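You operate a simulated robot arm through the tools that you are given. There is no shell and no other tool.

The job below is to be done with a simulated two-armed robot. You get a single attempt, and the scene is never put back.

## Task
Grind the oats fine into the blue beaker, then move it to the black plate.
Fine: all the oats, none spilt; mill off before the beaker leaves. Set down upright: what you pick out.

The check looks at the end state, three seconds after you hand in, the way a careful person would. Anything else that was tipped, shoved, dropped, spilled or broken makes it a failure.

## Robot
Two 7-joint arms with fingered hands on one trunk that stands fixed in place. Base frame: the origin is at the foot of the trunk, x ahead of it, y to its left, z up; the work surface is at about z = 0.85. Readings come in m, rad, newtons and seconds.
The left shoulder is at [0.092, 0.184, 1.106], the right one opposite. With the tool pointing down near the work surface each hand reaches from about 0.1 to 0.86 m from the base axis, measured 20 degrees to its own side. Payload 4 kg a hand.
The tool frame of a hand sits at the grasp point between the pads (the TCP): z along the fingers, y along the line on which they close. The tips reach 0.026 m beyond it. Largest opening 0.132 m; the body of the gripper starts 0.073 m behind the TCP. The gripper is a hand of 3 fingers: y runs from the thumb to the fingers, the wrist lies at [0, 0, -0.224] in the tool frame, and closing takes about 1.5 s.
Orientation is that of the tool frame in the base frame, as a unit quaternion [x, y, z, w]. With the fingers straight down and closing along the base's y, the tool's x points along the base's -x, its y along +y and its z along -z.

## Interface
- The arms move only by the tool arm_command. It takes "left_rows", "right_rows" or both (then of equal length, played together; a hand with none holds still); each is a list of rows, each a list of 6 numbers: the turn, a rotation vector about the base's x, y, z in units of 180 degrees (1.0 is 180 degrees), then the shift along the base's x, y, z in units of 300 mm (1.0 is 300 mm). In form: [[ax, ay, az, x, y, z], ...]. A call has 1 to 20 rows; each row is the pose to reach, as a shift and turn from the pose commanded when the call began. "left_hand" and "right_hand" are, for a hand that has rows, the opening, from 0 (shut) to 1 (fully open), set as the call begins (left out, the last holds). A call with a number of a shift or a turn outside -1 to 1 is refused whole. Rows are played at 5 a second. More than 0.05 m and 0.15 rad between two rows, or a gripper value outside its range, and nothing of the call is played. A pose out of reach is approached as far as the arm can. The call stops where the force on the tool passes 40 N (or 10 N more than at its start, if that is more) or the arm is blocked; 0.2 s more then pass. The fingers move at their own pace (about 0.072 m/s each) and stop on an object; they squeeze with about 32 N. The grip force told is the motor's: it shows also when the fingers shut on nothing. Time passes only in rows, and 0.2 s behind the last, so rows that repeat a pose let the fingers close. It gives the time, the measured TCP pose, the force on the tool (base axes), the opening and the grip force at its end, in the units of the frame above (readings bear some noise), with the torque about the TCP (base axes, N m) and any sound that the robot's microphone picked up, and new pictures: "pictures" is both (left out), scene, wrist or none (wrist: the cameras of the hands that moved).
- Cameras (640 x 400 px; columns grow to the right, rows downward): "scene" is now at [0.2264, -0.031, 1.363]; the picture's right is [-0.47, -0.88, 0.12], its down [-0.31, 0.04, -0.95] and it looks along [0.83, -0.48, -0.29] (base axes); focal length 268 px, centre (320, 200). "left" rides on the left gripper at [-0.062, 0.003, -0.092] in its tool frame; the picture's right is [-0.05, -1.00, 0.00], its down [0.83, -0.04, -0.56] and it looks along [0.55, -0.03, 0.83] (tool axes); focal length 230 px, centre (320, 200). "right" rides on the right gripper at [0.062, 0.003, -0.092] in its tool frame; the picture's right is [-0.05, 1.00, 0.00], its down [-0.83, -0.04, -0.56] and it looks along [-0.55, -0.03, 0.83] (tool axes); focal length 230 px, centre (320, 200).
- raise_lower(by): slides the trunk up (or, below 0, down) by that many m; the arms and the scene camera ride with it, the base frame stays. It gives what a move gives, with no picture.
- finger_targets(finger1, finger2, thumb_bend, hand): sets how far each is bent, from 0 (flat) to 100 (curled in); at 30 the hand is open as for a grip, at 70 the pads meet at the TCP. One left out holds its place. A second passes; each finger stops where it meets its share of the squeeze, and holds until it gets a number again. A gripper value or a shape takes the hand back. It gives what a move gives, with no picture; readings hold the bend of each and the force on the fingers (four entries, about 0 where the hand has none), thumb and palm.
- grasp_type(shape, hand): the hand has 3 fingers and takes this shape, open, in about a second: jaw (thumb against the fingers, like two jaws); tri (thumb and two fingers); tip (a fingertip pinch); poke (one finger out to press); point (the index stretched); flat (the hand flat); cup (the hand cupped); fist (a fist). The gripper value then closes the fingers along that shape, each until it touches; the sizes above hold for jaw. It gives what a move gives, with no picture.
- head_to(pan, tilt): turns the head with the scene camera to pan (to the left, within 1.501 rad either way) and tilt (down, from -0.506 to 1.204), counted from straight ahead of the robot. It gives what a move gives, and a new picture of the scene camera.
- measure_at(camera, pixels): there is no depth. For up to 12 entries [column, row, z] of the newest picture of that camera ("zoom" is the newest enlarged one), the place [x, y] in the base frame at which the ray of that pixel passes the height z, good to about 0.002 m, but the place of the scene camera against the robot may be out by one fixed shift of up to 0.018 m in any direction. It takes no simulated time.
- zoom(camera, box): a new picture of the part [left, top, right, bottom] of that camera's present view, enlarged. It takes no simulated time.
- close_job(): hands the job in; it is judged then, once.

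Unless the task says otherwise, let go and move clear before handing in.

The tools are called after "Request:" by a JSON object that holds its "method" and its "body". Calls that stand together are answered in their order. arm_command: Moves the arms, as the interface text tells. Its arguments: {"type":"object","properties":{"left_rows":{"type":"array"},"left_hand":{"type":"number"},"right_rows":{"type":"array"},"right_hand":{"type":"number"},"pictures":{"type":"string","enum":["both","scene","wrist","none"]}},"required":[]} The other tools are called the same way: raise_lower (by) slides the trunk up or down; grasp_type (shape, hand) gives the hand a shape; finger_targets (finger1, finger2, thumb_bend, hand) moves the fingers one by one; head_to (pan, tilt) turns the head that bears the scene camera; measure_at (camera, pixels) gives the place at which the rays of pixels pass given heights; zoom (camera, box) takes an enlarged picture of a part of a camera's view; close_job () hands the job in.

At the start:

```text
time_s: 0.0
left_ee_pos: [0.411, -0.0474, 1.2691]
left_tcp_rot: [0.0, 1.0, 0.0, 0.001]
left_contact_force: [-0.2, 0.2, -0.1]
left_wrist_torque: [0.0, -0.02, 0.02]
left_width: 0.1321
left_grip_force: 0.1
left_shape: jaw
left_bend: [30.0, 30.0, 30.0]
left_finger forces: [0.0, 0.0, 0.0, 0.0, 0.0, 0.0]
right_ee_pos: [0.3921, -0.5331, 1.2574]
right_tcp_rot: [0.0, 1.0, -0.001, 0.001]
right_contact_force: [0.7, 0.1, 0.5]
right_wrist_torque: [0.0, -0.02, 0.0]
right_width: 0.1319
right_grip_force: 0.2
right_shape: jaw
right_bend: [30.0, 30.0, 30.0]
right_finger forces: [0.0, 0.1, 0.1, 0.0, 0.1, 0.0]
trunk travel left (down, up): [-0.15, 0.312]
head pan, tilt: [-0.501, 0.075]
```

scene: 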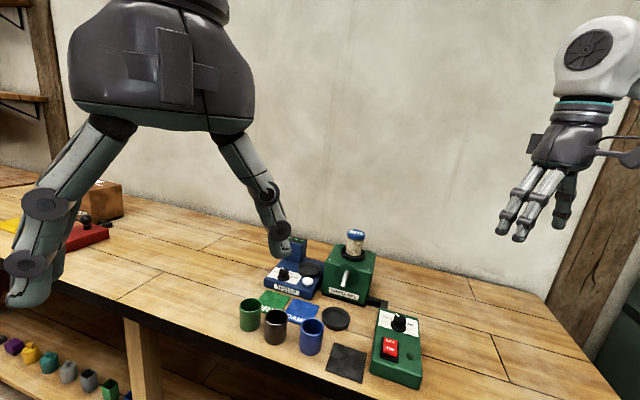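
right: 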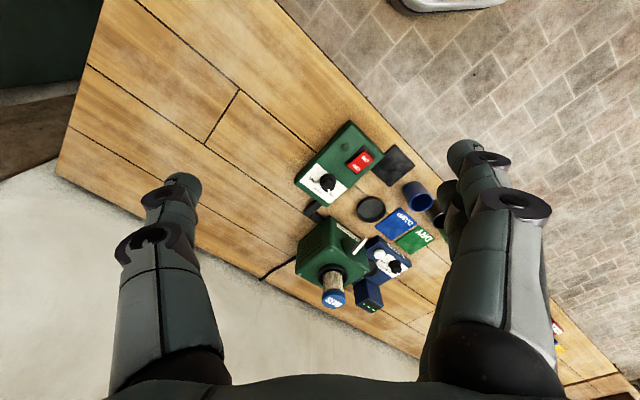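
left: 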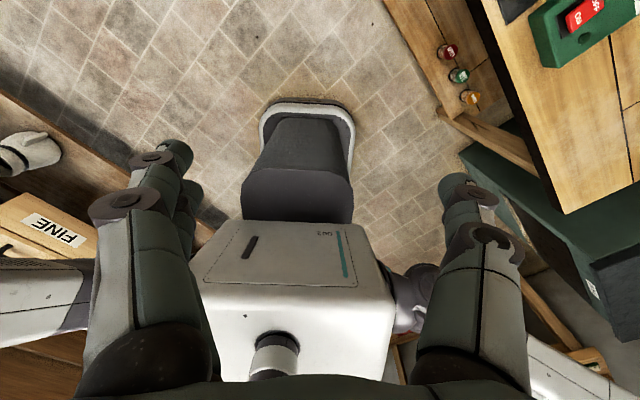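

The scene shows a green mill with a jar of oats on top (about 352,260), a green control box with a red switch and a dial (395,345), a blue beaker at (311,337), and several coloured plates. I'll zoom in to read labels and details.

Request:
{"method": "zoom", "body": {"camera": "scene", "box": [220, 220, 440, 400]}}

Request:
{"method": "zoom", "body": {"camera": "right", "box": [240, 100, 480, 330]}}

Request:
{"method": "zoom", "body": {"camera": "scene", "box": [0, 160, 160, 400]}}

```text
2.22 times, centred on (330, 310) of scene
```

zoom: 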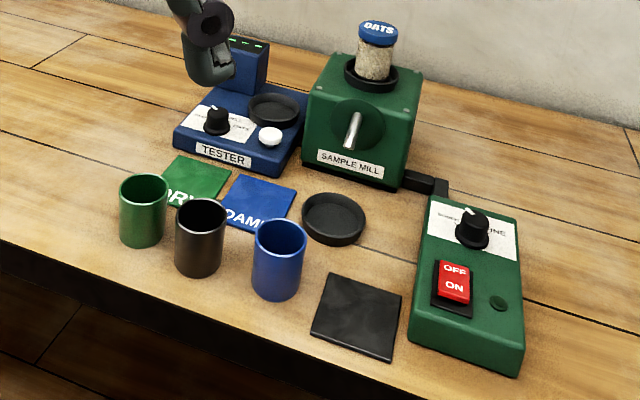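

```text
1.74 times, centred on (360, 215) of right
```

zoom: 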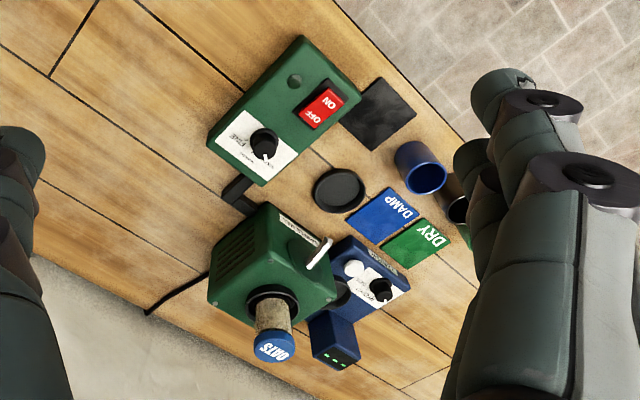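

```text
1.67 times, centred on (80, 280) of scene
```

zoom: 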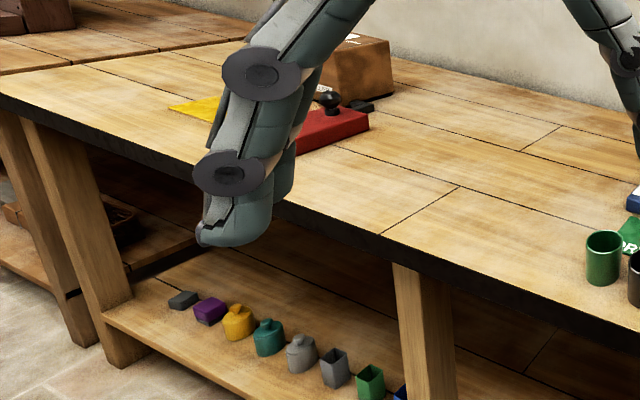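

The mill has a hopper ring with the OATS jar, a front disc with a silver bar, and a control box with dial and OFF/ON rocker. I'll zoom tighter on each part to understand the mechanism.

Request:
{"method": "zoom", "body": {"camera": "scene", "box": [315, 220, 395, 310]}}

Request:
{"method": "zoom", "body": {"camera": "scene", "box": [355, 300, 435, 390]}}

Request:
{"method": "zoom", "body": {"camera": "scene", "box": [235, 230, 335, 320]}}

Request:
{"method": "zoom", "body": {"camera": "right", "box": [290, 210, 390, 320]}}

Request:
{"method": "zoom", "body": {"camera": "right", "box": [290, 110, 450, 220]}}

```text
4.44 times, centred on (355, 265) of scene
```

zoom: 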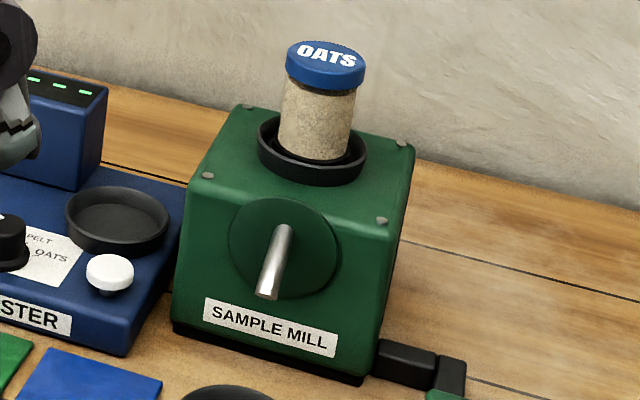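

```text
4.44 times, centred on (395, 345) of scene
```

zoom: 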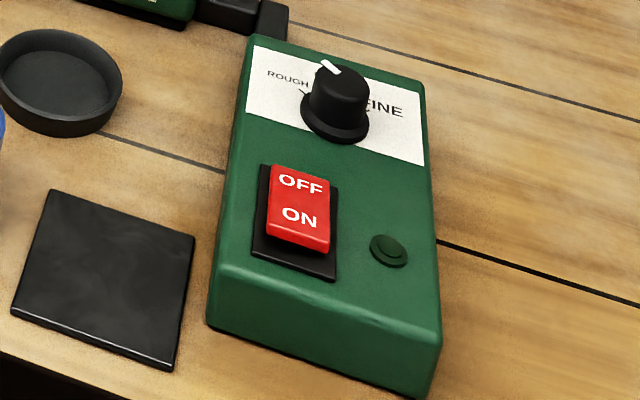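

```text
4.44 times, centred on (285, 275) of scene
```

zoom: 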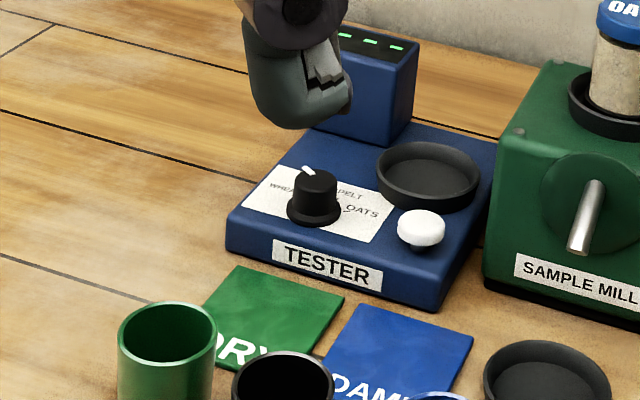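

```text
3.64 times, centred on (340, 265) of right
```

zoom: 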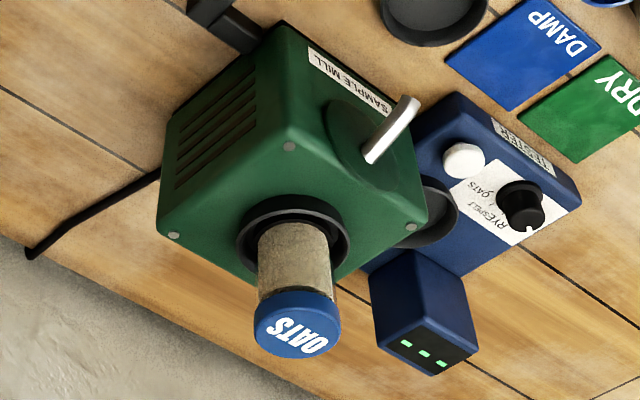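

```text
3.64 times, centred on (370, 165) of right
```

zoom: 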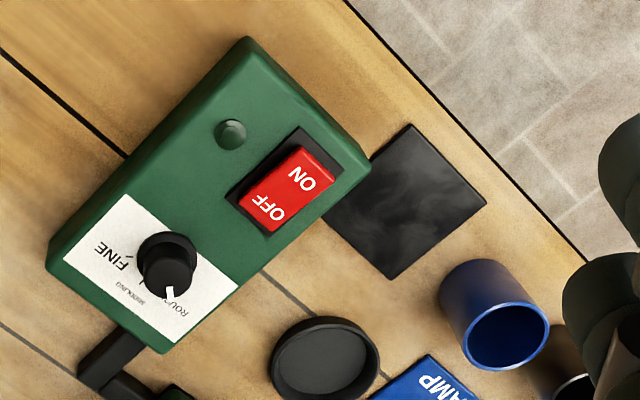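

I'll measure the main items from the right wrist camera (no fixed shift) and the scene camera to get geometry.

Request:
{"method": "measure_at", "body": {"camera": "right", "pixels": [[370.3, 209.3, 0.86], [393.3, 165, 0.853], [421.5, 202, 0.93], [332, 300, 1.1], [331, 272, 1.0], [327, 180, 0.92], [361, 160, 0.9], [346, 267, 0.95]]}}

Request:
{"method": "measure_at", "body": {"camera": "scene", "pixels": [[336, 318, 0.86], [347, 363, 0.853], [312, 324, 0.93], [312, 324, 0.92], [356, 233, 1.1], [352, 275, 0.95], [399, 325, 0.9], [391, 347, 0.9], [282, 304, 0.852], [304, 312, 0.852]]}}

```text
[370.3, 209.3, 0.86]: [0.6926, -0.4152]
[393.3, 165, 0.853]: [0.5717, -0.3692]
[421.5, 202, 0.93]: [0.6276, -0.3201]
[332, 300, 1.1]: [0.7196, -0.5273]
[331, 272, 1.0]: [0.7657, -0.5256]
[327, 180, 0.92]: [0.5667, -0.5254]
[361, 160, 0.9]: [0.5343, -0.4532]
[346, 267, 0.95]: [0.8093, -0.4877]
```

```text
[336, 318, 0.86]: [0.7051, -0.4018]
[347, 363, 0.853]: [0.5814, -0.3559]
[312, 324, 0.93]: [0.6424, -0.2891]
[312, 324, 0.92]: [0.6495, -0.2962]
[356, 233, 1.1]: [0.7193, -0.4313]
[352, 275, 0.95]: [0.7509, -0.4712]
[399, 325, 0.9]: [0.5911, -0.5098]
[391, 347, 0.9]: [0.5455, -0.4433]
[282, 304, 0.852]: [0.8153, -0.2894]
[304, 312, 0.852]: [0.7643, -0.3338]
```

The scene camera is offset by roughly (+0.011, +0.013) against the wrist camera. I'll move the left hand out of the view and bring the right hand lower and nearer to the mill for a closer look.

Request:
{"method": "arm_command", "body": {"left_rows": [[0, 0, 0, 0, 0.15, 0], [0, 0, 0, 0, 0.3, 0], [0, 0, 0, 0, 0.45, 0], [0, 0, 0, 0, 0.6, 0], [0, 0, 0, 0, 0.75, 0], [0, 0, 0, 0, 0.9, 0]], "right_rows": [[0, 0, 0, 0.02, 0.07, -0.07], [0, 0, 0, 0.04, 0.14, -0.14], [0, 0, 0, 0.07, 0.22, -0.22], [0, 0, 0, 0.09, 0.29, -0.3], [0, 0, 0, 0.11, 0.36, -0.38], [0, 0, 0, 0.133, 0.433, -0.457]]}}

```text
time_s: 1.4
left_ee_pos: [0.4123, 0.2248, 1.2708]
left_tcp_rot: [0.001, 1.0, -0.001, -0.001]
left_contact_force: [-0.2, 0.1, 0.1]
left_wrist_torque: [-0.02, 0.01, -0.02]
left_width: 0.1319
left_grip_force: 0.0
left_shape: jaw
left_bend: [30.0, 30.0, 30.0]
left_finger forces: [0.0, 0.1, 0.0, 0.0, 0.0, 0.1]
right_ee_pos: [0.4301, -0.4005, 1.1202]
right_tcp_rot: [0.001, 1.0, -0.001, 0.0]
right_contact_force: [1.5, -0.2, -0.8]
right_wrist_torque: [0.0, 0.0, -0.01]
right_width: 0.1322
right_grip_force: 0.1
right_shape: jaw
right_bend: [30.0, 30.0, 30.0]
right_finger forces: [0.0, 0.0, 0.0, 0.1, 0.1, 0.0]
trunk travel left (down, up): [-0.15, 0.312]
head pan, tilt: [-0.501, 0.075]
```

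scene: 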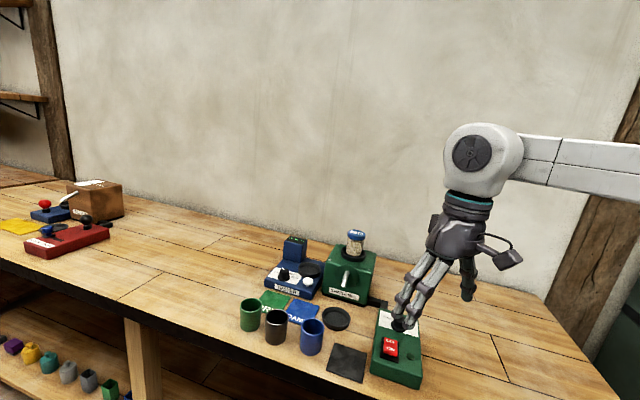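
right: 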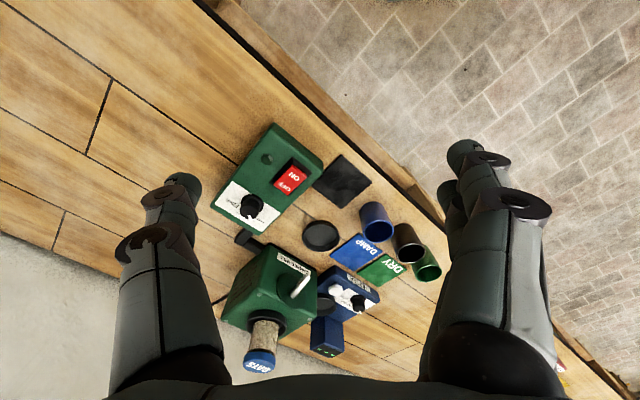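
left: 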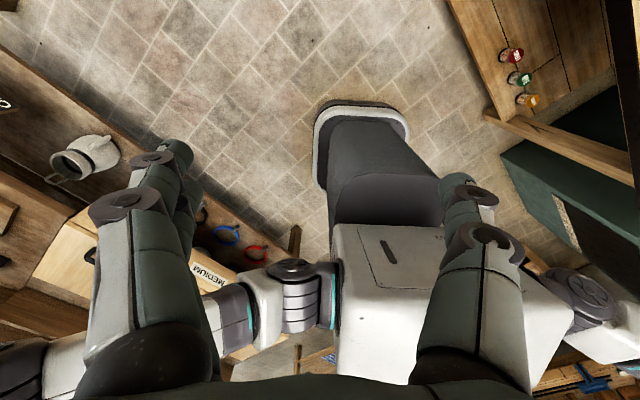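

The closer wrist view shows the mill, controls and beakers clearly (image is upside down relative to the robot). I'll zoom in on the mill and control box.

Request:
{"method": "zoom", "body": {"camera": "right", "box": [205, 220, 335, 380]}}

Request:
{"method": "zoom", "body": {"camera": "right", "box": [200, 120, 360, 250]}}

Request:
{"method": "zoom", "body": {"camera": "right", "box": [290, 180, 450, 300]}}

Request:
{"method": "zoom", "body": {"camera": "scene", "box": [310, 220, 400, 310]}}

```text
2.50 times, centred on (270, 300) of right
```

zoom: 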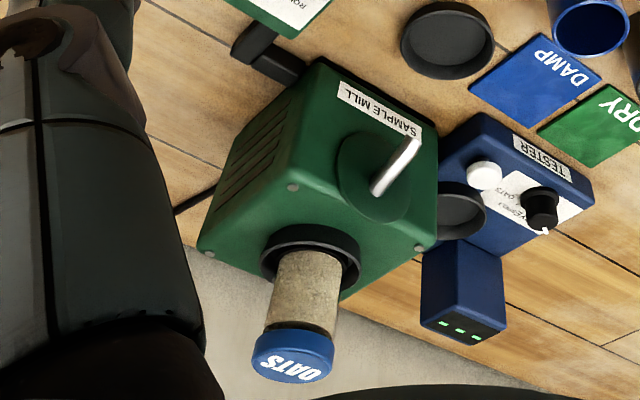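

```text
3.08 times, centred on (280, 185) of right
```

zoom: 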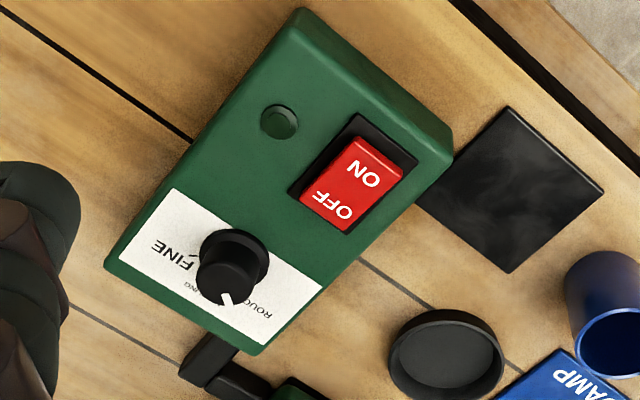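

```text
3.33 times, centred on (370, 240) of right
```

zoom: 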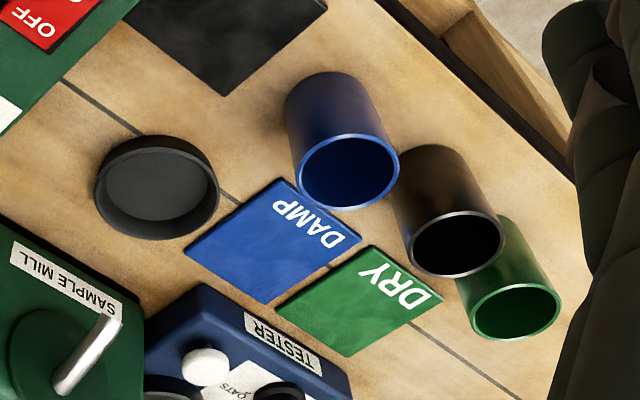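

```text
4.44 times, centred on (355, 265) of scene
```

zoom: 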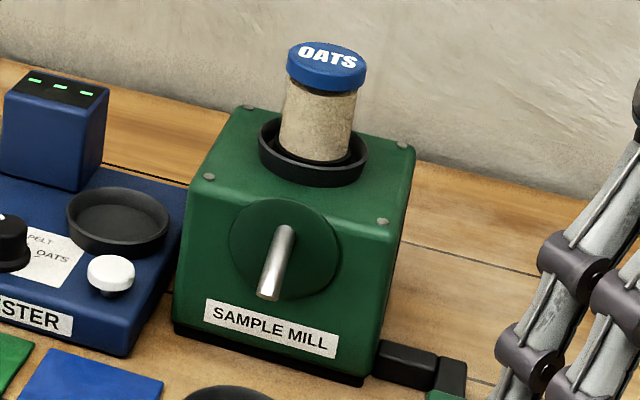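

I'll triangulate the silver spout's tip and base, the dish, the jar lid and other points using both cameras.

Request:
{"method": "measure_at", "body": {"camera": "right", "pixels": [[307.2, 276.8, 0.9], [307.2, 276.8, 0.94], [307.2, 276.8, 0.98], [293.2, 296.8, 0.94], [293.2, 296.8, 0.98], [293.2, 296.8, 1.0], [320.5, 236.5, 0.852], [320.5, 236.5, 0.865], [384, 234, 0.93], [384, 234, 0.92], [342.5, 182, 0.853], [288, 340, 1.0]]}}

Request:
{"method": "measure_at", "body": {"camera": "scene", "pixels": [[343.1, 286.8, 0.9], [343.1, 286.8, 0.94], [343.1, 286.8, 0.98], [347.1, 271.8, 0.94], [347.1, 271.8, 0.98], [347.1, 271.8, 1.0]]}}

Request:
{"method": "zoom", "body": {"camera": "scene", "box": [280, 290, 440, 400]}}

```text
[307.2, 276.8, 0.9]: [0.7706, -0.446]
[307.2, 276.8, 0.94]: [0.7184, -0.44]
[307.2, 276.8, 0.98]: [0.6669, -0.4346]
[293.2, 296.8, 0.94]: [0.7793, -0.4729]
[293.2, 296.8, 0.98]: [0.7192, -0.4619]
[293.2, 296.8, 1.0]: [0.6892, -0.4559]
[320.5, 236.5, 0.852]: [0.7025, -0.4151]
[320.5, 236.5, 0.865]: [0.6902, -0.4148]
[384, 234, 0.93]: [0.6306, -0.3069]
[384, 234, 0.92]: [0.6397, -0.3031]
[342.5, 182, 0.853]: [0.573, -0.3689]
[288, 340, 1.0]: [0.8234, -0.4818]
```

```text
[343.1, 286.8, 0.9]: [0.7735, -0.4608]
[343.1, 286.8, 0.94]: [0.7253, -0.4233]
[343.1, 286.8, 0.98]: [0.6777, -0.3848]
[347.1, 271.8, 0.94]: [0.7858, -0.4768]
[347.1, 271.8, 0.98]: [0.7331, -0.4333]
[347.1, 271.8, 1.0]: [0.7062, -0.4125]
```

```text
3.64 times, centred on (360, 345) of scene
```

zoom: 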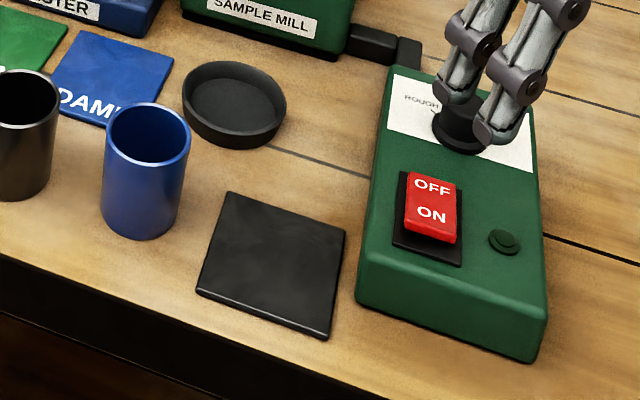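

The spout tip comes out near (0.722, -0.441, 0.936), pointing toward the dish at (0.693, -0.415). I'll measure plate corners, switch, knob and beaker rims in the present pictures for more geometry.

Request:
{"method": "measure_at", "body": {"camera": "right", "pixels": [[340.8, 154.8, 0.853], [372, 181.75, 0.853], [341.75, 208.4, 0.853], [311.5, 181.75, 0.853], [290.4, 179.5, 0.88], [290.4, 179.5, 0.9], [290.4, 179.5, 0.92], [251, 207, 0.9], [251, 207, 0.92], [251, 207, 0.94], [359, 241, 0.93], [389, 231, 0.93]]}}

Request:
{"method": "measure_at", "body": {"camera": "scene", "pixels": [[390.5, 347.2, 0.88], [390.5, 347.2, 0.9], [390.5, 347.2, 0.92], [399.3, 320.2, 0.9], [399.3, 320.2, 0.92], [399.3, 320.2, 0.94], [300.5, 326, 0.92], [300.5, 326, 0.94], [322.3, 326, 0.92], [322.3, 326, 0.94], [399, 401, 0.853]]}}

```text
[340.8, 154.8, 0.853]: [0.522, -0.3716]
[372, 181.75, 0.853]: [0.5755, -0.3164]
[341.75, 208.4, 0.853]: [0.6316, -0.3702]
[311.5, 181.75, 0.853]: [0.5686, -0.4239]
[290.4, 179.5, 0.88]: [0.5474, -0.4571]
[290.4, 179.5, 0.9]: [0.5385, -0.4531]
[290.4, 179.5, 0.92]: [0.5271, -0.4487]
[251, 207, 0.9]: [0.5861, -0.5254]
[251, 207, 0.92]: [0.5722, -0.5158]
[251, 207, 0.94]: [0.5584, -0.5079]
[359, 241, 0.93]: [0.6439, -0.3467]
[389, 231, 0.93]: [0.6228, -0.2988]
```

```text
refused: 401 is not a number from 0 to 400
```

The plate edges run at about 45° to the base axes, so the mill's spout points along (-0.7, +0.7) towards the dish. I'll tilt the right hand so its camera faces the mill front at a lower level to inspect the spout and dish.

Request:
{"method": "arm_command", "body": {"right_rows": [[-0.0095, -0.023, -0.0303, 0.0725, 0.033, -0.0417], [-0.0191, -0.0461, -0.0605, 0.145, 0.0658, -0.0833], [-0.0286, -0.0691, -0.0908, 0.2175, 0.0988, -0.125], [-0.0382, -0.0921, -0.1211, 0.29, 0.1317, -0.1667], [-0.0477, -0.1151, -0.1513, 0.3625, 0.1646, -0.2083], [-0.0572, -0.1382, -0.1816, 0.435, 0.1975, -0.25], [-0.0668, -0.1612, -0.2118, 0.5075, 0.2304, -0.2917], [-0.0763, -0.1842, -0.2421, 0.58, 0.2633, -0.3333]]}}

```text
time_s: 3.2
left_ee_pos: [0.4137, 0.2213, 1.2726]
left_tcp_rot: [-0.001, 1.0, 0.0, -0.001]
left_contact_force: [0.5, -0.4, -0.4]
left_wrist_torque: [0.02, -0.02, 0.02]
left_width: 0.1318
left_grip_force: 0.1
left_shape: jaw
left_bend: [30.0, 30.0, 30.0]
left_finger forces: [0.1, 0.0, 0.0, 0.0, 0.0, 0.0]
right_ee_pos: [0.6213, -0.3552, 1.0448]
right_tcp_rot: [0.36, 0.886, -0.112, 0.27]
right_contact_force: [-0.3, -1.0, 0.1]
right_wrist_torque: [0.02, 0.0, -0.01]
right_width: 0.1318
right_grip_force: 0.1
right_shape: jaw
right_bend: [30.0, 30.0, 30.0]
right_finger forces: [0.0, 0.1, 0.0, 0.0, 0.1, 0.0]
right hand out of reach, approached as far as the arm can: row 8
trunk travel left (down, up): [-0.15, 0.312]
head pan, tilt: [-0.501, 0.075]
```

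scene: 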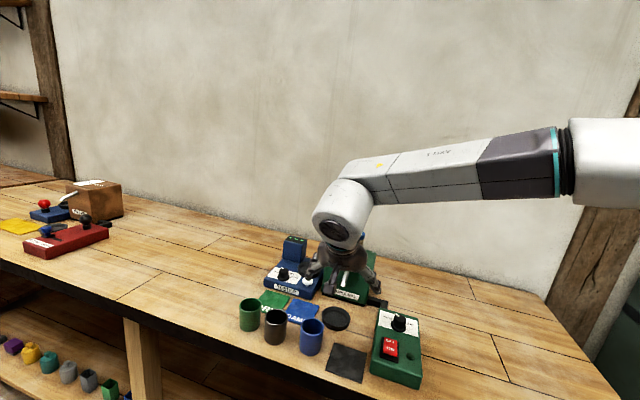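
right: 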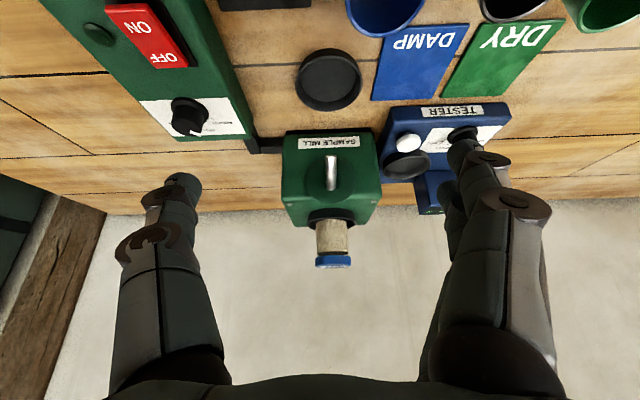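

The mill front is now seen face-on with the spout pointing to the dish (330,80). I'll zoom in on the spout and dish.

Request:
{"method": "zoom", "body": {"camera": "right", "box": [270, 120, 400, 280]}}

Request:
{"method": "zoom", "body": {"camera": "right", "box": [250, 30, 410, 130]}}

Request:
{"method": "zoom", "body": {"camera": "right", "box": [70, 0, 260, 150]}}

Request:
{"method": "measure_at", "body": {"camera": "right", "pixels": [[330, 78, 0.855], [331, 189, 0.92], [331, 189, 0.936], [331, 189, 0.95], [329, 158, 0.96], [329, 158, 0.975], [191, 110, 0.92], [160, 40, 0.9]]}}

```text
2.50 times, centred on (335, 200) of right
```

zoom: 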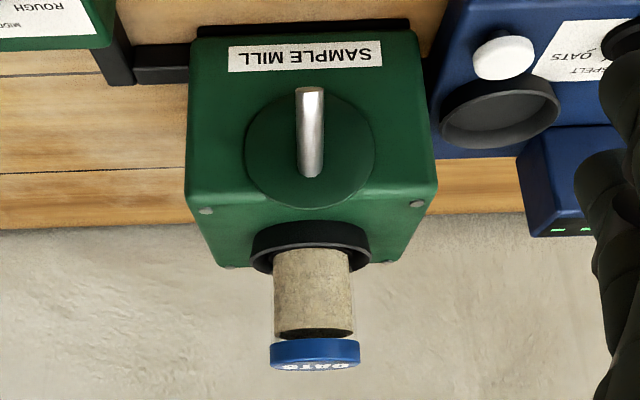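

```text
4.00 times, centred on (330, 80) of right
```

zoom: 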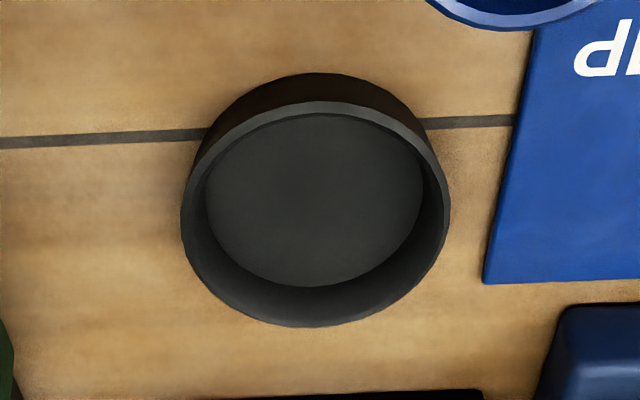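

```text
2.67 times, centred on (165, 75) of right
```

zoom: 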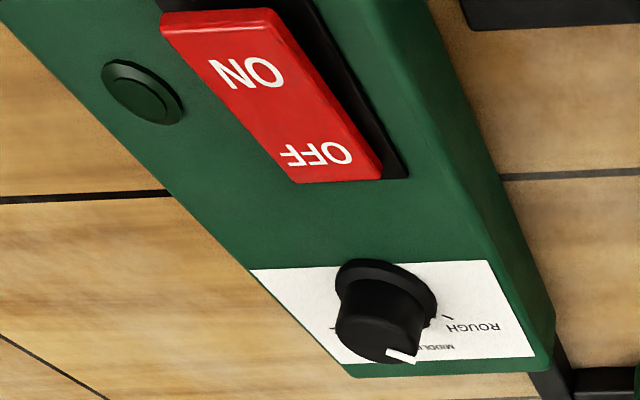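

```text
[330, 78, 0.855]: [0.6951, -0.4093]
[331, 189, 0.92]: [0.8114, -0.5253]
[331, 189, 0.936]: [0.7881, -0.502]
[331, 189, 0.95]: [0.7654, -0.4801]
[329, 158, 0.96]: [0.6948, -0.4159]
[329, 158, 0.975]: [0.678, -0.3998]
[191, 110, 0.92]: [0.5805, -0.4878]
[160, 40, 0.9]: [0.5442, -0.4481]
```

The spout tip triangulates to about (0.722, -0.441, 0.936), leading into the dish (inner Ø≈0.07, centre ≈(0.693,-0.411)), so the dish is the beaker's seat. The dial pointer is not at FINE yet; I'll bring the right hand back over the control box for a close view.

Request:
{"method": "arm_command", "body": {"right_rows": [[0.0095, 0.023, 0.0303, -0.05, -0.069, 0.02], [0.0191, 0.0461, 0.0605, -0.1, -0.137, 0.03], [0.0286, 0.0691, 0.0908, -0.15, -0.206, 0.03], [0.0382, 0.0921, 0.1211, -0.2, -0.275, 0.02], [0.0477, 0.1151, 0.1513, -0.25, -0.344, 0.0], [0.0572, 0.1382, 0.1816, -0.3, -0.412, -0.01], [0.0668, 0.1612, 0.2118, -0.35, -0.481, -0.03], [0.0763, 0.1842, 0.2421, -0.397, -0.55, -0.04]]}}

```text
time_s: 5.0
left_ee_pos: [0.4118, 0.221, 1.2708]
left_tcp_rot: [0.0, 1.0, -0.001, 0.0]
left_contact_force: [-0.3, 0.4, 0.0]
left_wrist_torque: [0.02, 0.01, 0.0]
left_width: 0.132
left_grip_force: 0.1
left_shape: jaw
left_bend: [30.0, 30.0, 30.0]
left_finger forces: [0.0, 0.0, 0.0, 0.1, 0.0, 0.0]
right_ee_pos: [0.5006, -0.5183, 1.0324]
right_tcp_rot: [-0.001, 1.0, 0.001, 0.0]
right_contact_force: [-0.3, -0.2, 0.0]
right_wrist_torque: [0.03, 0.01, -0.04]
right_width: 0.1322
right_grip_force: 0.1
right_shape: jaw
right_bend: [30.0, 30.0, 30.0]
right_finger forces: [0.1, 0.1, 0.1, 0.0, 0.0, 0.1]
trunk travel left (down, up): [-0.15, 0.312]
head pan, tilt: [-0.501, 0.075]
```

scene: 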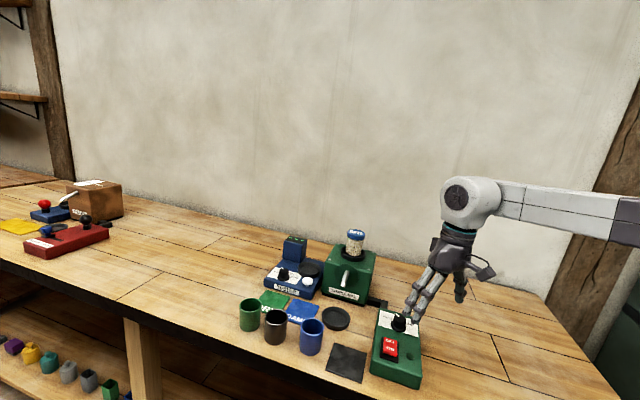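
right: 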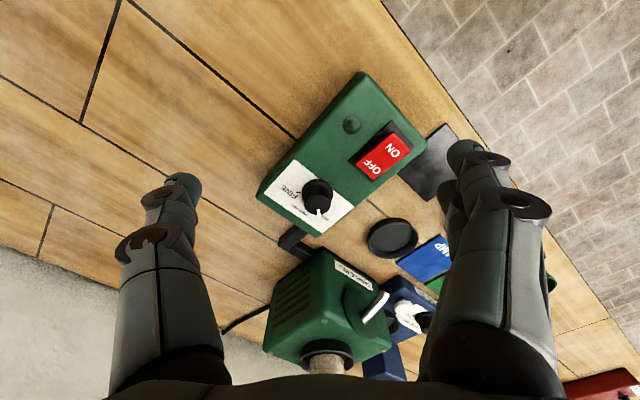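

The knob is at (317,195) and the switch at (383,152) in the right image. I'll zoom for the dial's markings.

Request:
{"method": "zoom", "body": {"camera": "right", "box": [250, 150, 370, 240]}}

Request:
{"method": "zoom", "body": {"camera": "right", "box": [310, 100, 430, 200]}}

Request:
{"method": "zoom", "body": {"camera": "scene", "box": [370, 295, 430, 395]}}

```text
4.44 times, centred on (310, 195) of right
```

zoom: 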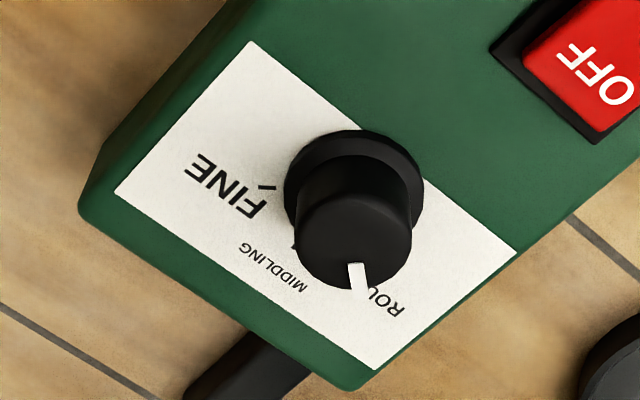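

```text
4.00 times, centred on (370, 150) of right
```

zoom: 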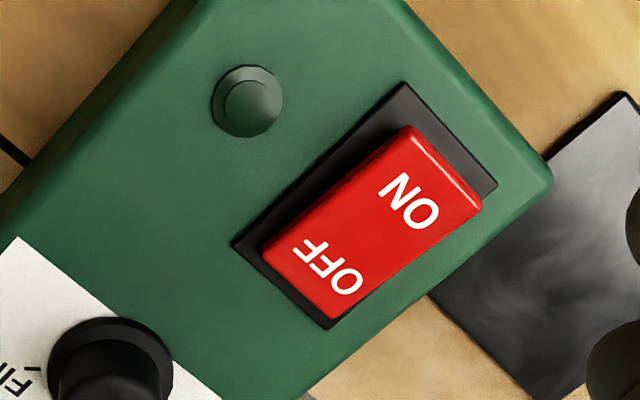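

```text
4.00 times, centred on (400, 345) of scene
```

zoom: 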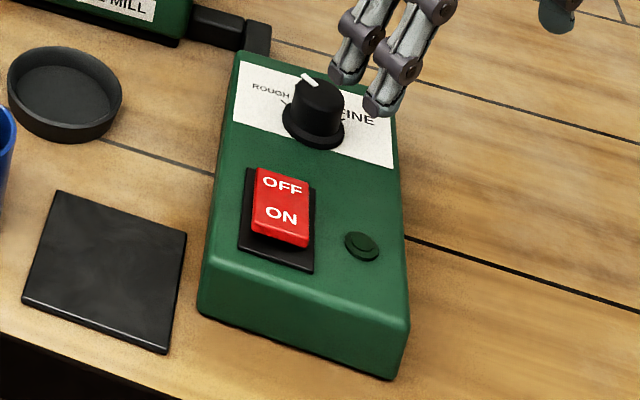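

I'll measure the label corners, ticks, knob and switch positions on the control box from this view.

Request:
{"method": "measure_at", "body": {"camera": "right", "pixels": [[294.2, 159.4, 0.886], [263.8, 193.2, 0.886], [322.4, 233.3, 0.886], [354.4, 207.4, 0.886], [317.7, 191.6, 0.888], [317.4, 203, 0.91], [317.4, 203, 0.92], [298.1, 192.3, 0.886], [304.4, 205.8, 0.886], [391, 150, 0.9], [375, 163, 0.9], [351.75, 125.5, 0.888]]}}

```text
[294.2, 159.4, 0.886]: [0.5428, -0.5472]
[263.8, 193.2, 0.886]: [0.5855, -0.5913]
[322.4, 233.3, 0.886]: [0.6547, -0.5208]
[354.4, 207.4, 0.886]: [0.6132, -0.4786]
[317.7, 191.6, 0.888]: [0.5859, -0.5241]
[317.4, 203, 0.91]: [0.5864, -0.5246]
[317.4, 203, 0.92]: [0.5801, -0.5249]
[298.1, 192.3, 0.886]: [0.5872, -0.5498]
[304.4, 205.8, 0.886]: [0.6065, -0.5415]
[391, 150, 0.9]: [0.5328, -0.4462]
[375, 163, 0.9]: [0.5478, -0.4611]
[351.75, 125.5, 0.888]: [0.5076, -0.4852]
```

The control box is aligned with the table (45°), the knob axis is at (0.586,-0.524), MIDDLING straight ahead and FINE about 42° clockwise of it. I'll zoom further to fix the pointer and tick angles.

Request:
{"method": "zoom", "body": {"camera": "right", "box": [285, 175, 341, 225]}}

Request:
{"method": "zoom", "body": {"camera": "scene", "box": [380, 305, 420, 335]}}

```text
8.00 times, centred on (313, 200) of right
```

zoom: 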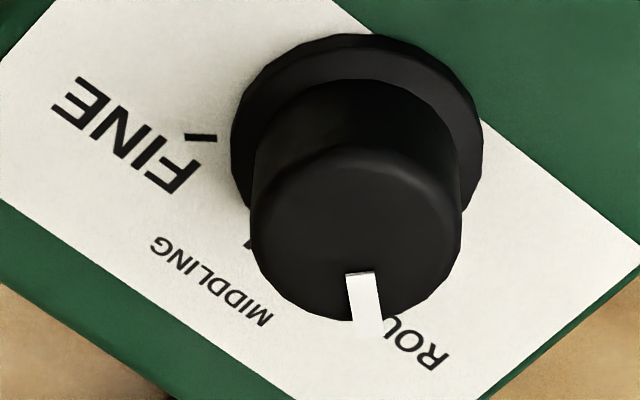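

```text
13.33 times, centred on (400, 320) of scene
```

zoom: 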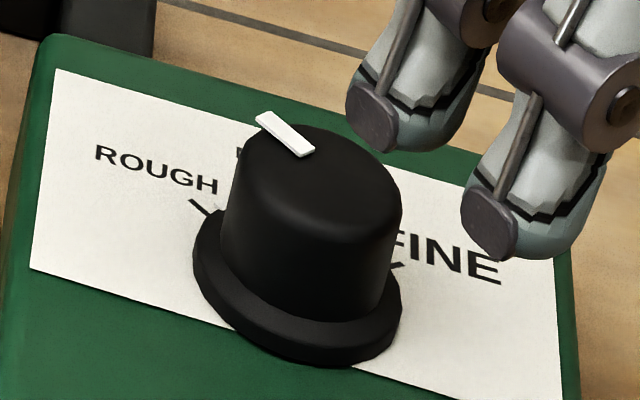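

I'll convert the pointer ends, knob top centre and ticks into base coordinates.

Request:
{"method": "measure_at", "body": {"camera": "right", "pixels": [[318, 209.1, 0.912], [319, 216.6, 0.912], [317.5, 204, 0.912], [296.4, 191.9, 0.886], [300, 192.25, 0.886], [304.25, 205.25, 0.886], [317.6, 192.4, 0.89]]}}

Request:
{"method": "measure_at", "body": {"camera": "zoom", "pixels": [[303, 152, 0.912], [263, 118, 0.912], [310, 185, 0.912], [200, 205, 0.886], [190, 198, 0.886], [395, 268, 0.886], [298, 290, 0.89], [240, 153, 0.886]]}}

```text
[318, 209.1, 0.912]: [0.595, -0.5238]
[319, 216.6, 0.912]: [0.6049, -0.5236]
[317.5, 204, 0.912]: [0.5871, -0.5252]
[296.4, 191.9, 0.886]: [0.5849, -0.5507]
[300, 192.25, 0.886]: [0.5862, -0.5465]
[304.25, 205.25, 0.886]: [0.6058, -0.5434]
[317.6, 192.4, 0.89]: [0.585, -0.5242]
```

```text
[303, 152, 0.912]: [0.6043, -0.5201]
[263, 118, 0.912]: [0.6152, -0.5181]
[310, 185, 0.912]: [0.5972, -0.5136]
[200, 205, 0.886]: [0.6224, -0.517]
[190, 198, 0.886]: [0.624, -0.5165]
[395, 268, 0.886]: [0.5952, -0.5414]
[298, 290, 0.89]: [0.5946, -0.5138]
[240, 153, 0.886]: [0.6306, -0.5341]
```

The pointer is at about +4° (ROUGH), FINE's tick at about -90°, so the knob needs roughly a 90° clockwise turn. I'll move the right hand above the knob with yaw +45° and a partly closed grip.

Request:
{"method": "arm_command", "body": {"right_rows": [[0, 0, 0.0417, 0.0475, -0.0035, 0], [0, 0, 0.0833, 0.095, -0.007, -0.02], [0, 0, 0.125, 0.1424, -0.01, -0.04], [0, 0, 0.1667, 0.19, -0.014, -0.06], [0, 0, 0.2083, 0.2372, -0.017, -0.085], [0, 0, 0.25, 0.2847, -0.0207, -0.108], [0, 0, 0.25, 0.2847, -0.0207, -0.108]], "right_hand": 0.45}}

```text
time_s: 6.6
left_ee_pos: [0.4105, 0.2218, 1.2697]
left_tcp_rot: [0.0, 1.0, 0.001, 0.0]
left_contact_force: [-0.9, -0.6, -0.3]
left_wrist_torque: [-0.01, 0.0, 0.01]
left_width: 0.1318
left_grip_force: 0.2
left_shape: jaw
left_bend: [30.0, 30.0, 30.0]
left_finger forces: [0.1, 0.1, 0.1, 0.0, 0.0, 0.1]
right_ee_pos: [0.5857, -0.5248, 1.0024]
right_tcp_rot: [-0.383, 0.924, 0.0, 0.0]
right_contact_force: [-0.2, -0.6, 0.4]
right_wrist_torque: [-0.01, 0.0, 0.02]
right_width: 0.06
right_grip_force: 0.0
right_shape: jaw
right_bend: [73.0, 73.0, 70.0]
right_finger forces: [0.0, 0.0, 0.0, 0.0, 0.0, 0.0]
trunk travel left (down, up): [-0.15, 0.312]
head pan, tilt: [-0.501, 0.075]
```

scene: 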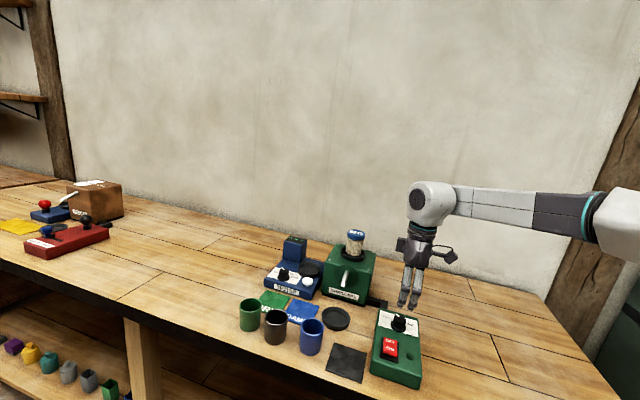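
right: 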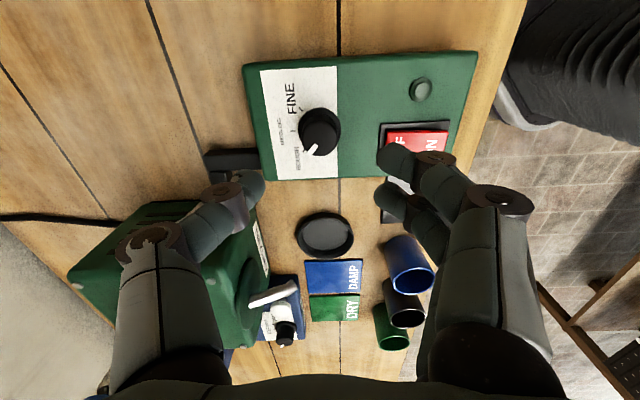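

From this view the dial is clear at (320,130): pointer toward ROUGH. I'll zoom to refine the knob centre and tick angles before descending.

Request:
{"method": "zoom", "body": {"camera": "right", "box": [255, 65, 375, 185]}}

Request:
{"method": "zoom", "body": {"camera": "right", "box": [285, 95, 355, 165]}}

```text
3.33 times, centred on (315, 125) of right
```

zoom: 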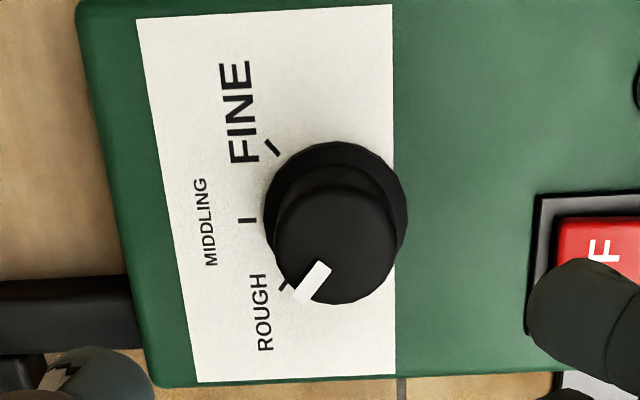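

```text
5.71 times, centred on (320, 130) of right
```

zoom: 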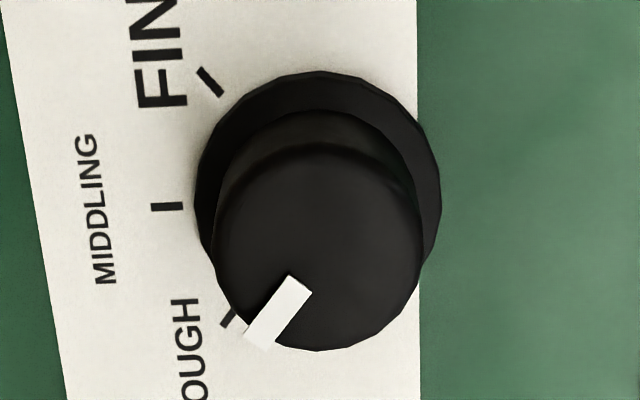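

The ticks sit at ±45° about MIDDLING and the pointer is on ROUGH. I'll measure the pointer and knob centre once more in this picture.

Request:
{"method": "measure_at", "body": {"camera": "zoom", "pixels": [[301, 282, 0.912], [259, 339, 0.912], [318, 247, 0.912], [318, 247, 0.908], [318, 190, 0.89], [233, 316, 0.886], [167, 206, 0.886], [210, 82, 0.886]]}}

```text
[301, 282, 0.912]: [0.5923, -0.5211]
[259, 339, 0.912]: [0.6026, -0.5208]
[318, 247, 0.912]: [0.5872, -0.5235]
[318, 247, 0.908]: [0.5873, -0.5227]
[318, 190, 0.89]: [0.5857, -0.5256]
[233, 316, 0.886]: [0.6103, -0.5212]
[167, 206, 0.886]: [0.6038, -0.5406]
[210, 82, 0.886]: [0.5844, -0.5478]
```

Knob axis ≈ (0.5865,-0.5245). I'll lower the hand straight down around the knob to TCP z≈0.92.

Request:
{"method": "arm_command", "body": {"right_rows": [[0, 0, 0, 0.001, 0, -0.08], [0, 0, 0, 0.002, 0.001, -0.16], [0, 0, 0, 0.003, 0.001, -0.22], [0, 0, 0, 0.003, 0.001, -0.25], [0, 0, 0, 0.003, 0.001, -0.2747]]}}

```text
time_s: 7.8
left_ee_pos: [0.4131, 0.2213, 1.2717]
left_tcp_rot: [-0.001, 1.0, -0.001, 0.0]
left_contact_force: [-0.4, -0.6, 0.1]
left_wrist_torque: [-0.05, -0.01, 0.0]
left_width: 0.1321
left_grip_force: 0.1
left_shape: jaw
left_bend: [30.0, 30.0, 30.0]
left_finger forces: [0.0, 0.1, 0.1, 0.0, 0.0, 0.0]
right_ee_pos: [0.5871, -0.525, 0.9186]
right_tcp_rot: [-0.383, 0.924, 0.0, 0.0]
right_contact_force: [0.9, -0.2, 0.5]
right_wrist_torque: [0.03, -0.01, 0.02]
right_width: 0.0599
right_grip_force: 0.1
right_shape: jaw
right_bend: [73.0, 73.0, 70.0]
right_finger forces: [0.1, 0.1, 0.0, 0.1, 0.2, 0.0]
trunk travel left (down, up): [-0.15, 0.312]
head pan, tilt: [-0.501, 0.075]
```

scene: 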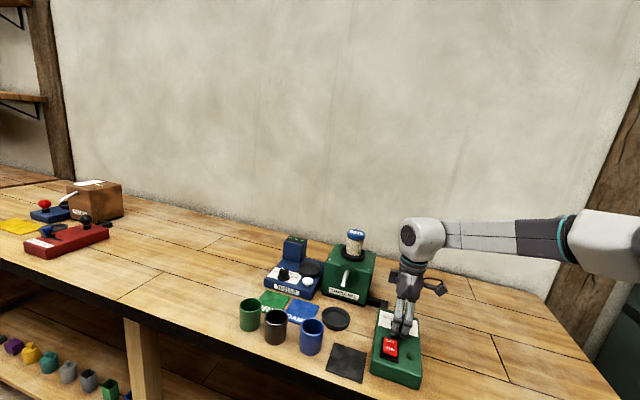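
right: 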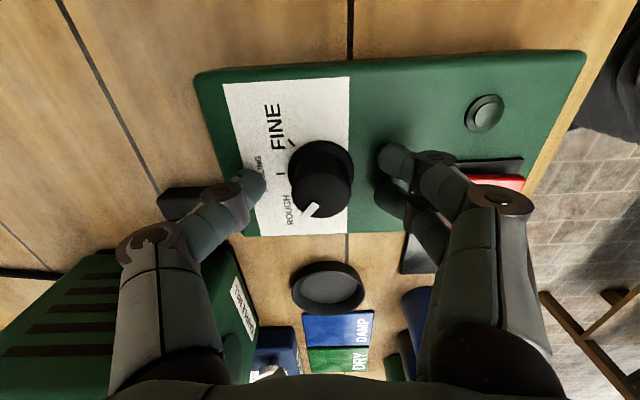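

The knob sits centrally between thumb (250,185) and fingers (390,170) with no contact forces. I'll close on it.

Request:
{"method": "arm_command", "body": {"right_rows": [[0, 0, 0, 0, 0, 0], [0, 0, 0, 0, 0, 0], [0, 0, 0, 0, 0, 0], [0, 0, 0, 0, 0, 0], [0, 0, 0, 0, 0, 0], [0, 0, 0, 0, 0, 0]], "right_hand": 0.0}}

```text
time_s: 9.2
left_ee_pos: [0.4122, 0.2211, 1.271]
left_tcp_rot: [0.0, 1.0, 0.0, 0.0]
left_contact_force: [0.8, 0.2, 0.2]
left_wrist_torque: [0.03, -0.03, -0.03]
left_width: 0.1319
left_grip_force: 0.0
left_shape: jaw
left_bend: [30.0, 30.0, 30.0]
left_finger forces: [0.0, 0.1, 0.0, 0.1, 0.0, 0.0]
right_ee_pos: [0.587, -0.524, 0.9188]
right_tcp_rot: [-0.382, 0.924, 0.0, 0.0]
right_contact_force: [-0.7, -0.1, 1.6]
right_wrist_torque: [0.26, 0.24, 0.01]
right_width: 0.0228
right_grip_force: 31.7
right_shape: jaw
right_bend: [73.0, 73.0, 70.0]
right_finger forces: [14.3, 14.1, 0.0, 0.0, 27.2, 0.0]
trunk travel left (down, up): [-0.15, 0.312]
head pan, tilt: [-0.501, 0.075]
```

scene: 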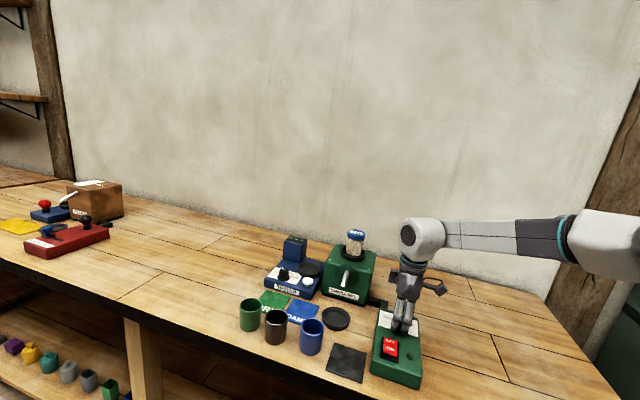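
right: 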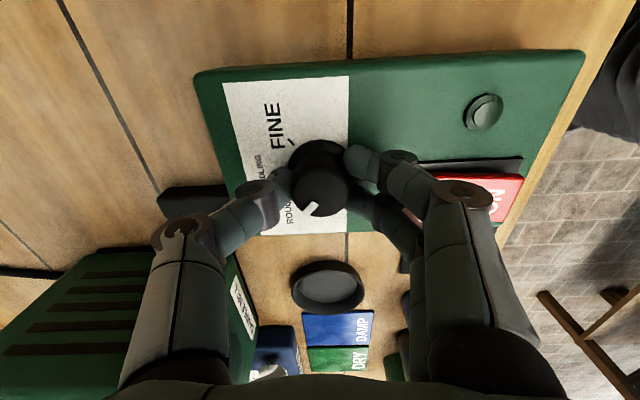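

The knob is gripped (31.7 N). I'll turn it clockwise 48° first and check the pointer.

Request:
{"method": "arm_command", "body": {"right_rows": [[0, 0, -0.0333, 0, 0, 0], [0, 0, -0.0667, 0, 0, 0], [0, 0, -0.1, 0, 0, 0], [0, 0, -0.1333, 0, 0, 0], [0, 0, -0.1667, 0, 0, 0], [0, 0, -0.2, 0, 0, 0], [0, 0, -0.2333, 0, 0, 0], [0, 0, -0.2667, 0, 0, 0]]}}

```text
time_s: 11.0
left_ee_pos: [0.4117, 0.2205, 1.2713]
left_tcp_rot: [0.0, 1.0, 0.0, 0.0]
left_contact_force: [-0.1, -0.4, -0.5]
left_wrist_torque: [0.01, -0.01, 0.01]
left_width: 0.132
left_grip_force: 0.1
left_shape: jaw
left_bend: [30.0, 30.0, 30.0]
left_finger forces: [0.0, 0.0, 0.1, 0.1, 0.0, 0.1]
right_ee_pos: [0.5859, -0.5247, 0.9178]
right_tcp_rot: [0.027, 1.0, 0.0, -0.001]
right_contact_force: [1.3, -5.3, 3.5]
right_wrist_torque: [0.21, -0.05, 0.01]
right_width: 0.0228
right_grip_force: 31.5
right_shape: jaw
right_bend: [73.0, 73.0, 70.0]
right_finger forces: [14.1, 14.2, 0.0, 0.0, 32.2, 0.0]
trunk travel left (down, up): [-0.15, 0.312]
head pan, tilt: [-0.501, 0.075]
```

scene: 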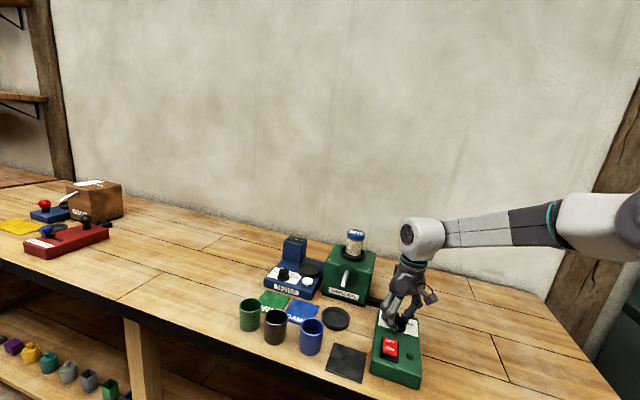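
right: 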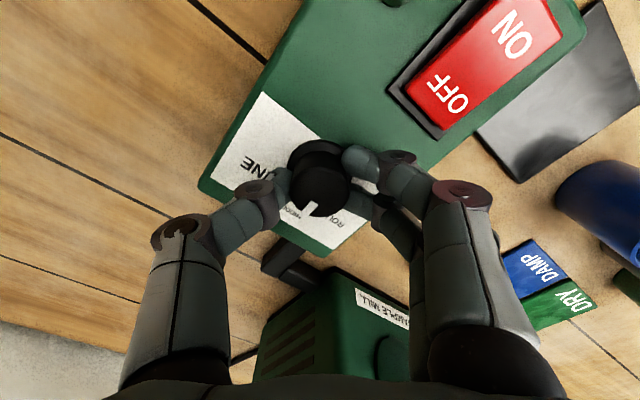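

The pointer stayed fixed in the hand frame, so the knob turned 48° with the hand. I'll continue another 45° and then check by zoom.

Request:
{"method": "arm_command", "body": {"right_rows": [[0, 0, -0.0333, 0, 0, 0], [0, 0, -0.0667, 0, 0, 0], [0, 0, -0.1, 0, 0, 0], [0, 0, -0.1333, 0, 0, 0], [0, 0, -0.1667, 0, 0, 0], [0, 0, -0.2, 0, 0, 0], [0, 0, -0.2333, 0, 0, 0], [0, 0, -0.25, 0, 0, 0]]}}

Request:
{"method": "zoom", "body": {"camera": "right", "box": [255, 110, 385, 240]}}

```text
time_s: 12.8
left_ee_pos: [0.4108, 0.2213, 1.2711]
left_tcp_rot: [0.0, 1.0, 0.0, 0.0]
left_contact_force: [-0.1, 0.1, -0.7]
left_wrist_torque: [-0.01, 0.01, -0.01]
left_width: 0.1319
left_grip_force: 0.0
left_shape: jaw
left_bend: [30.0, 30.0, 30.0]
left_finger forces: [0.1, 0.1, 0.0, 0.1, 0.1, 0.0]
right_ee_pos: [0.5862, -0.5253, 0.9187]
right_tcp_rot: [0.407, 0.913, -0.001, 0.0]
right_contact_force: [-0.8, -9.1, 4.9]
right_wrist_torque: [-0.01, -0.26, 0.0]
right_width: 0.0227
right_grip_force: 31.7
right_shape: jaw
right_bend: [73.0, 73.0, 70.0]
right_finger forces: [13.8, 15.6, 0.0, 0.0, 34.2, 0.0]
trunk travel left (down, up): [-0.15, 0.312]
head pan, tilt: [-0.501, 0.075]
```

scene: 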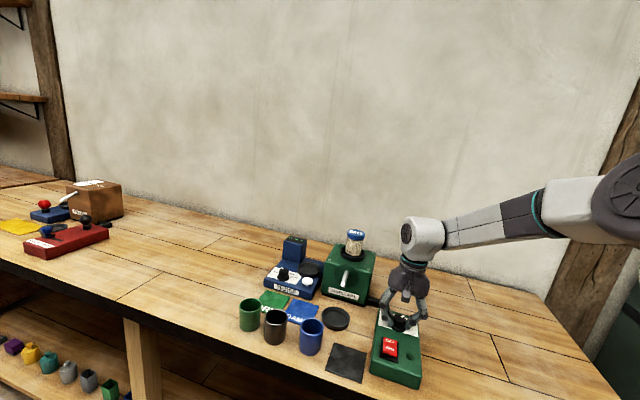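
right: 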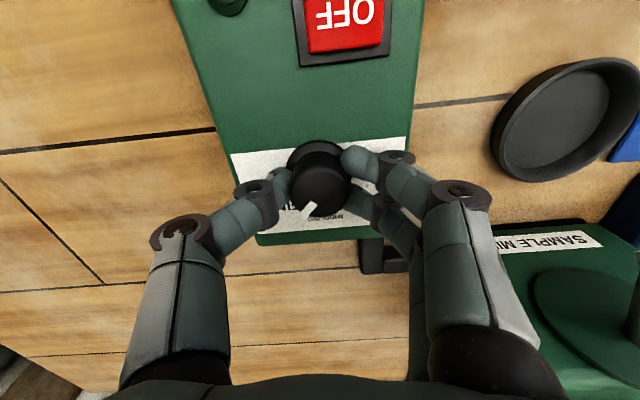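

```text
3.08 times, centred on (320, 175) of right
```

zoom: 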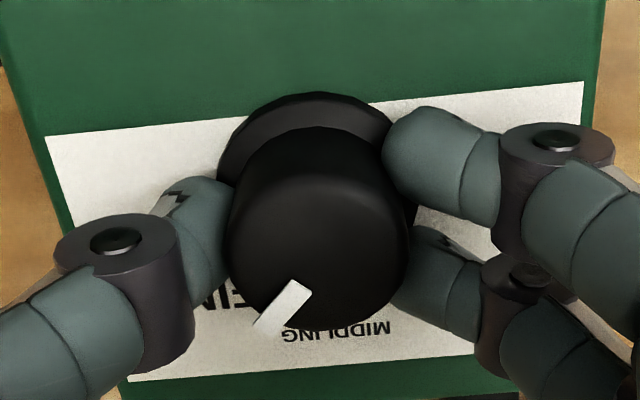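

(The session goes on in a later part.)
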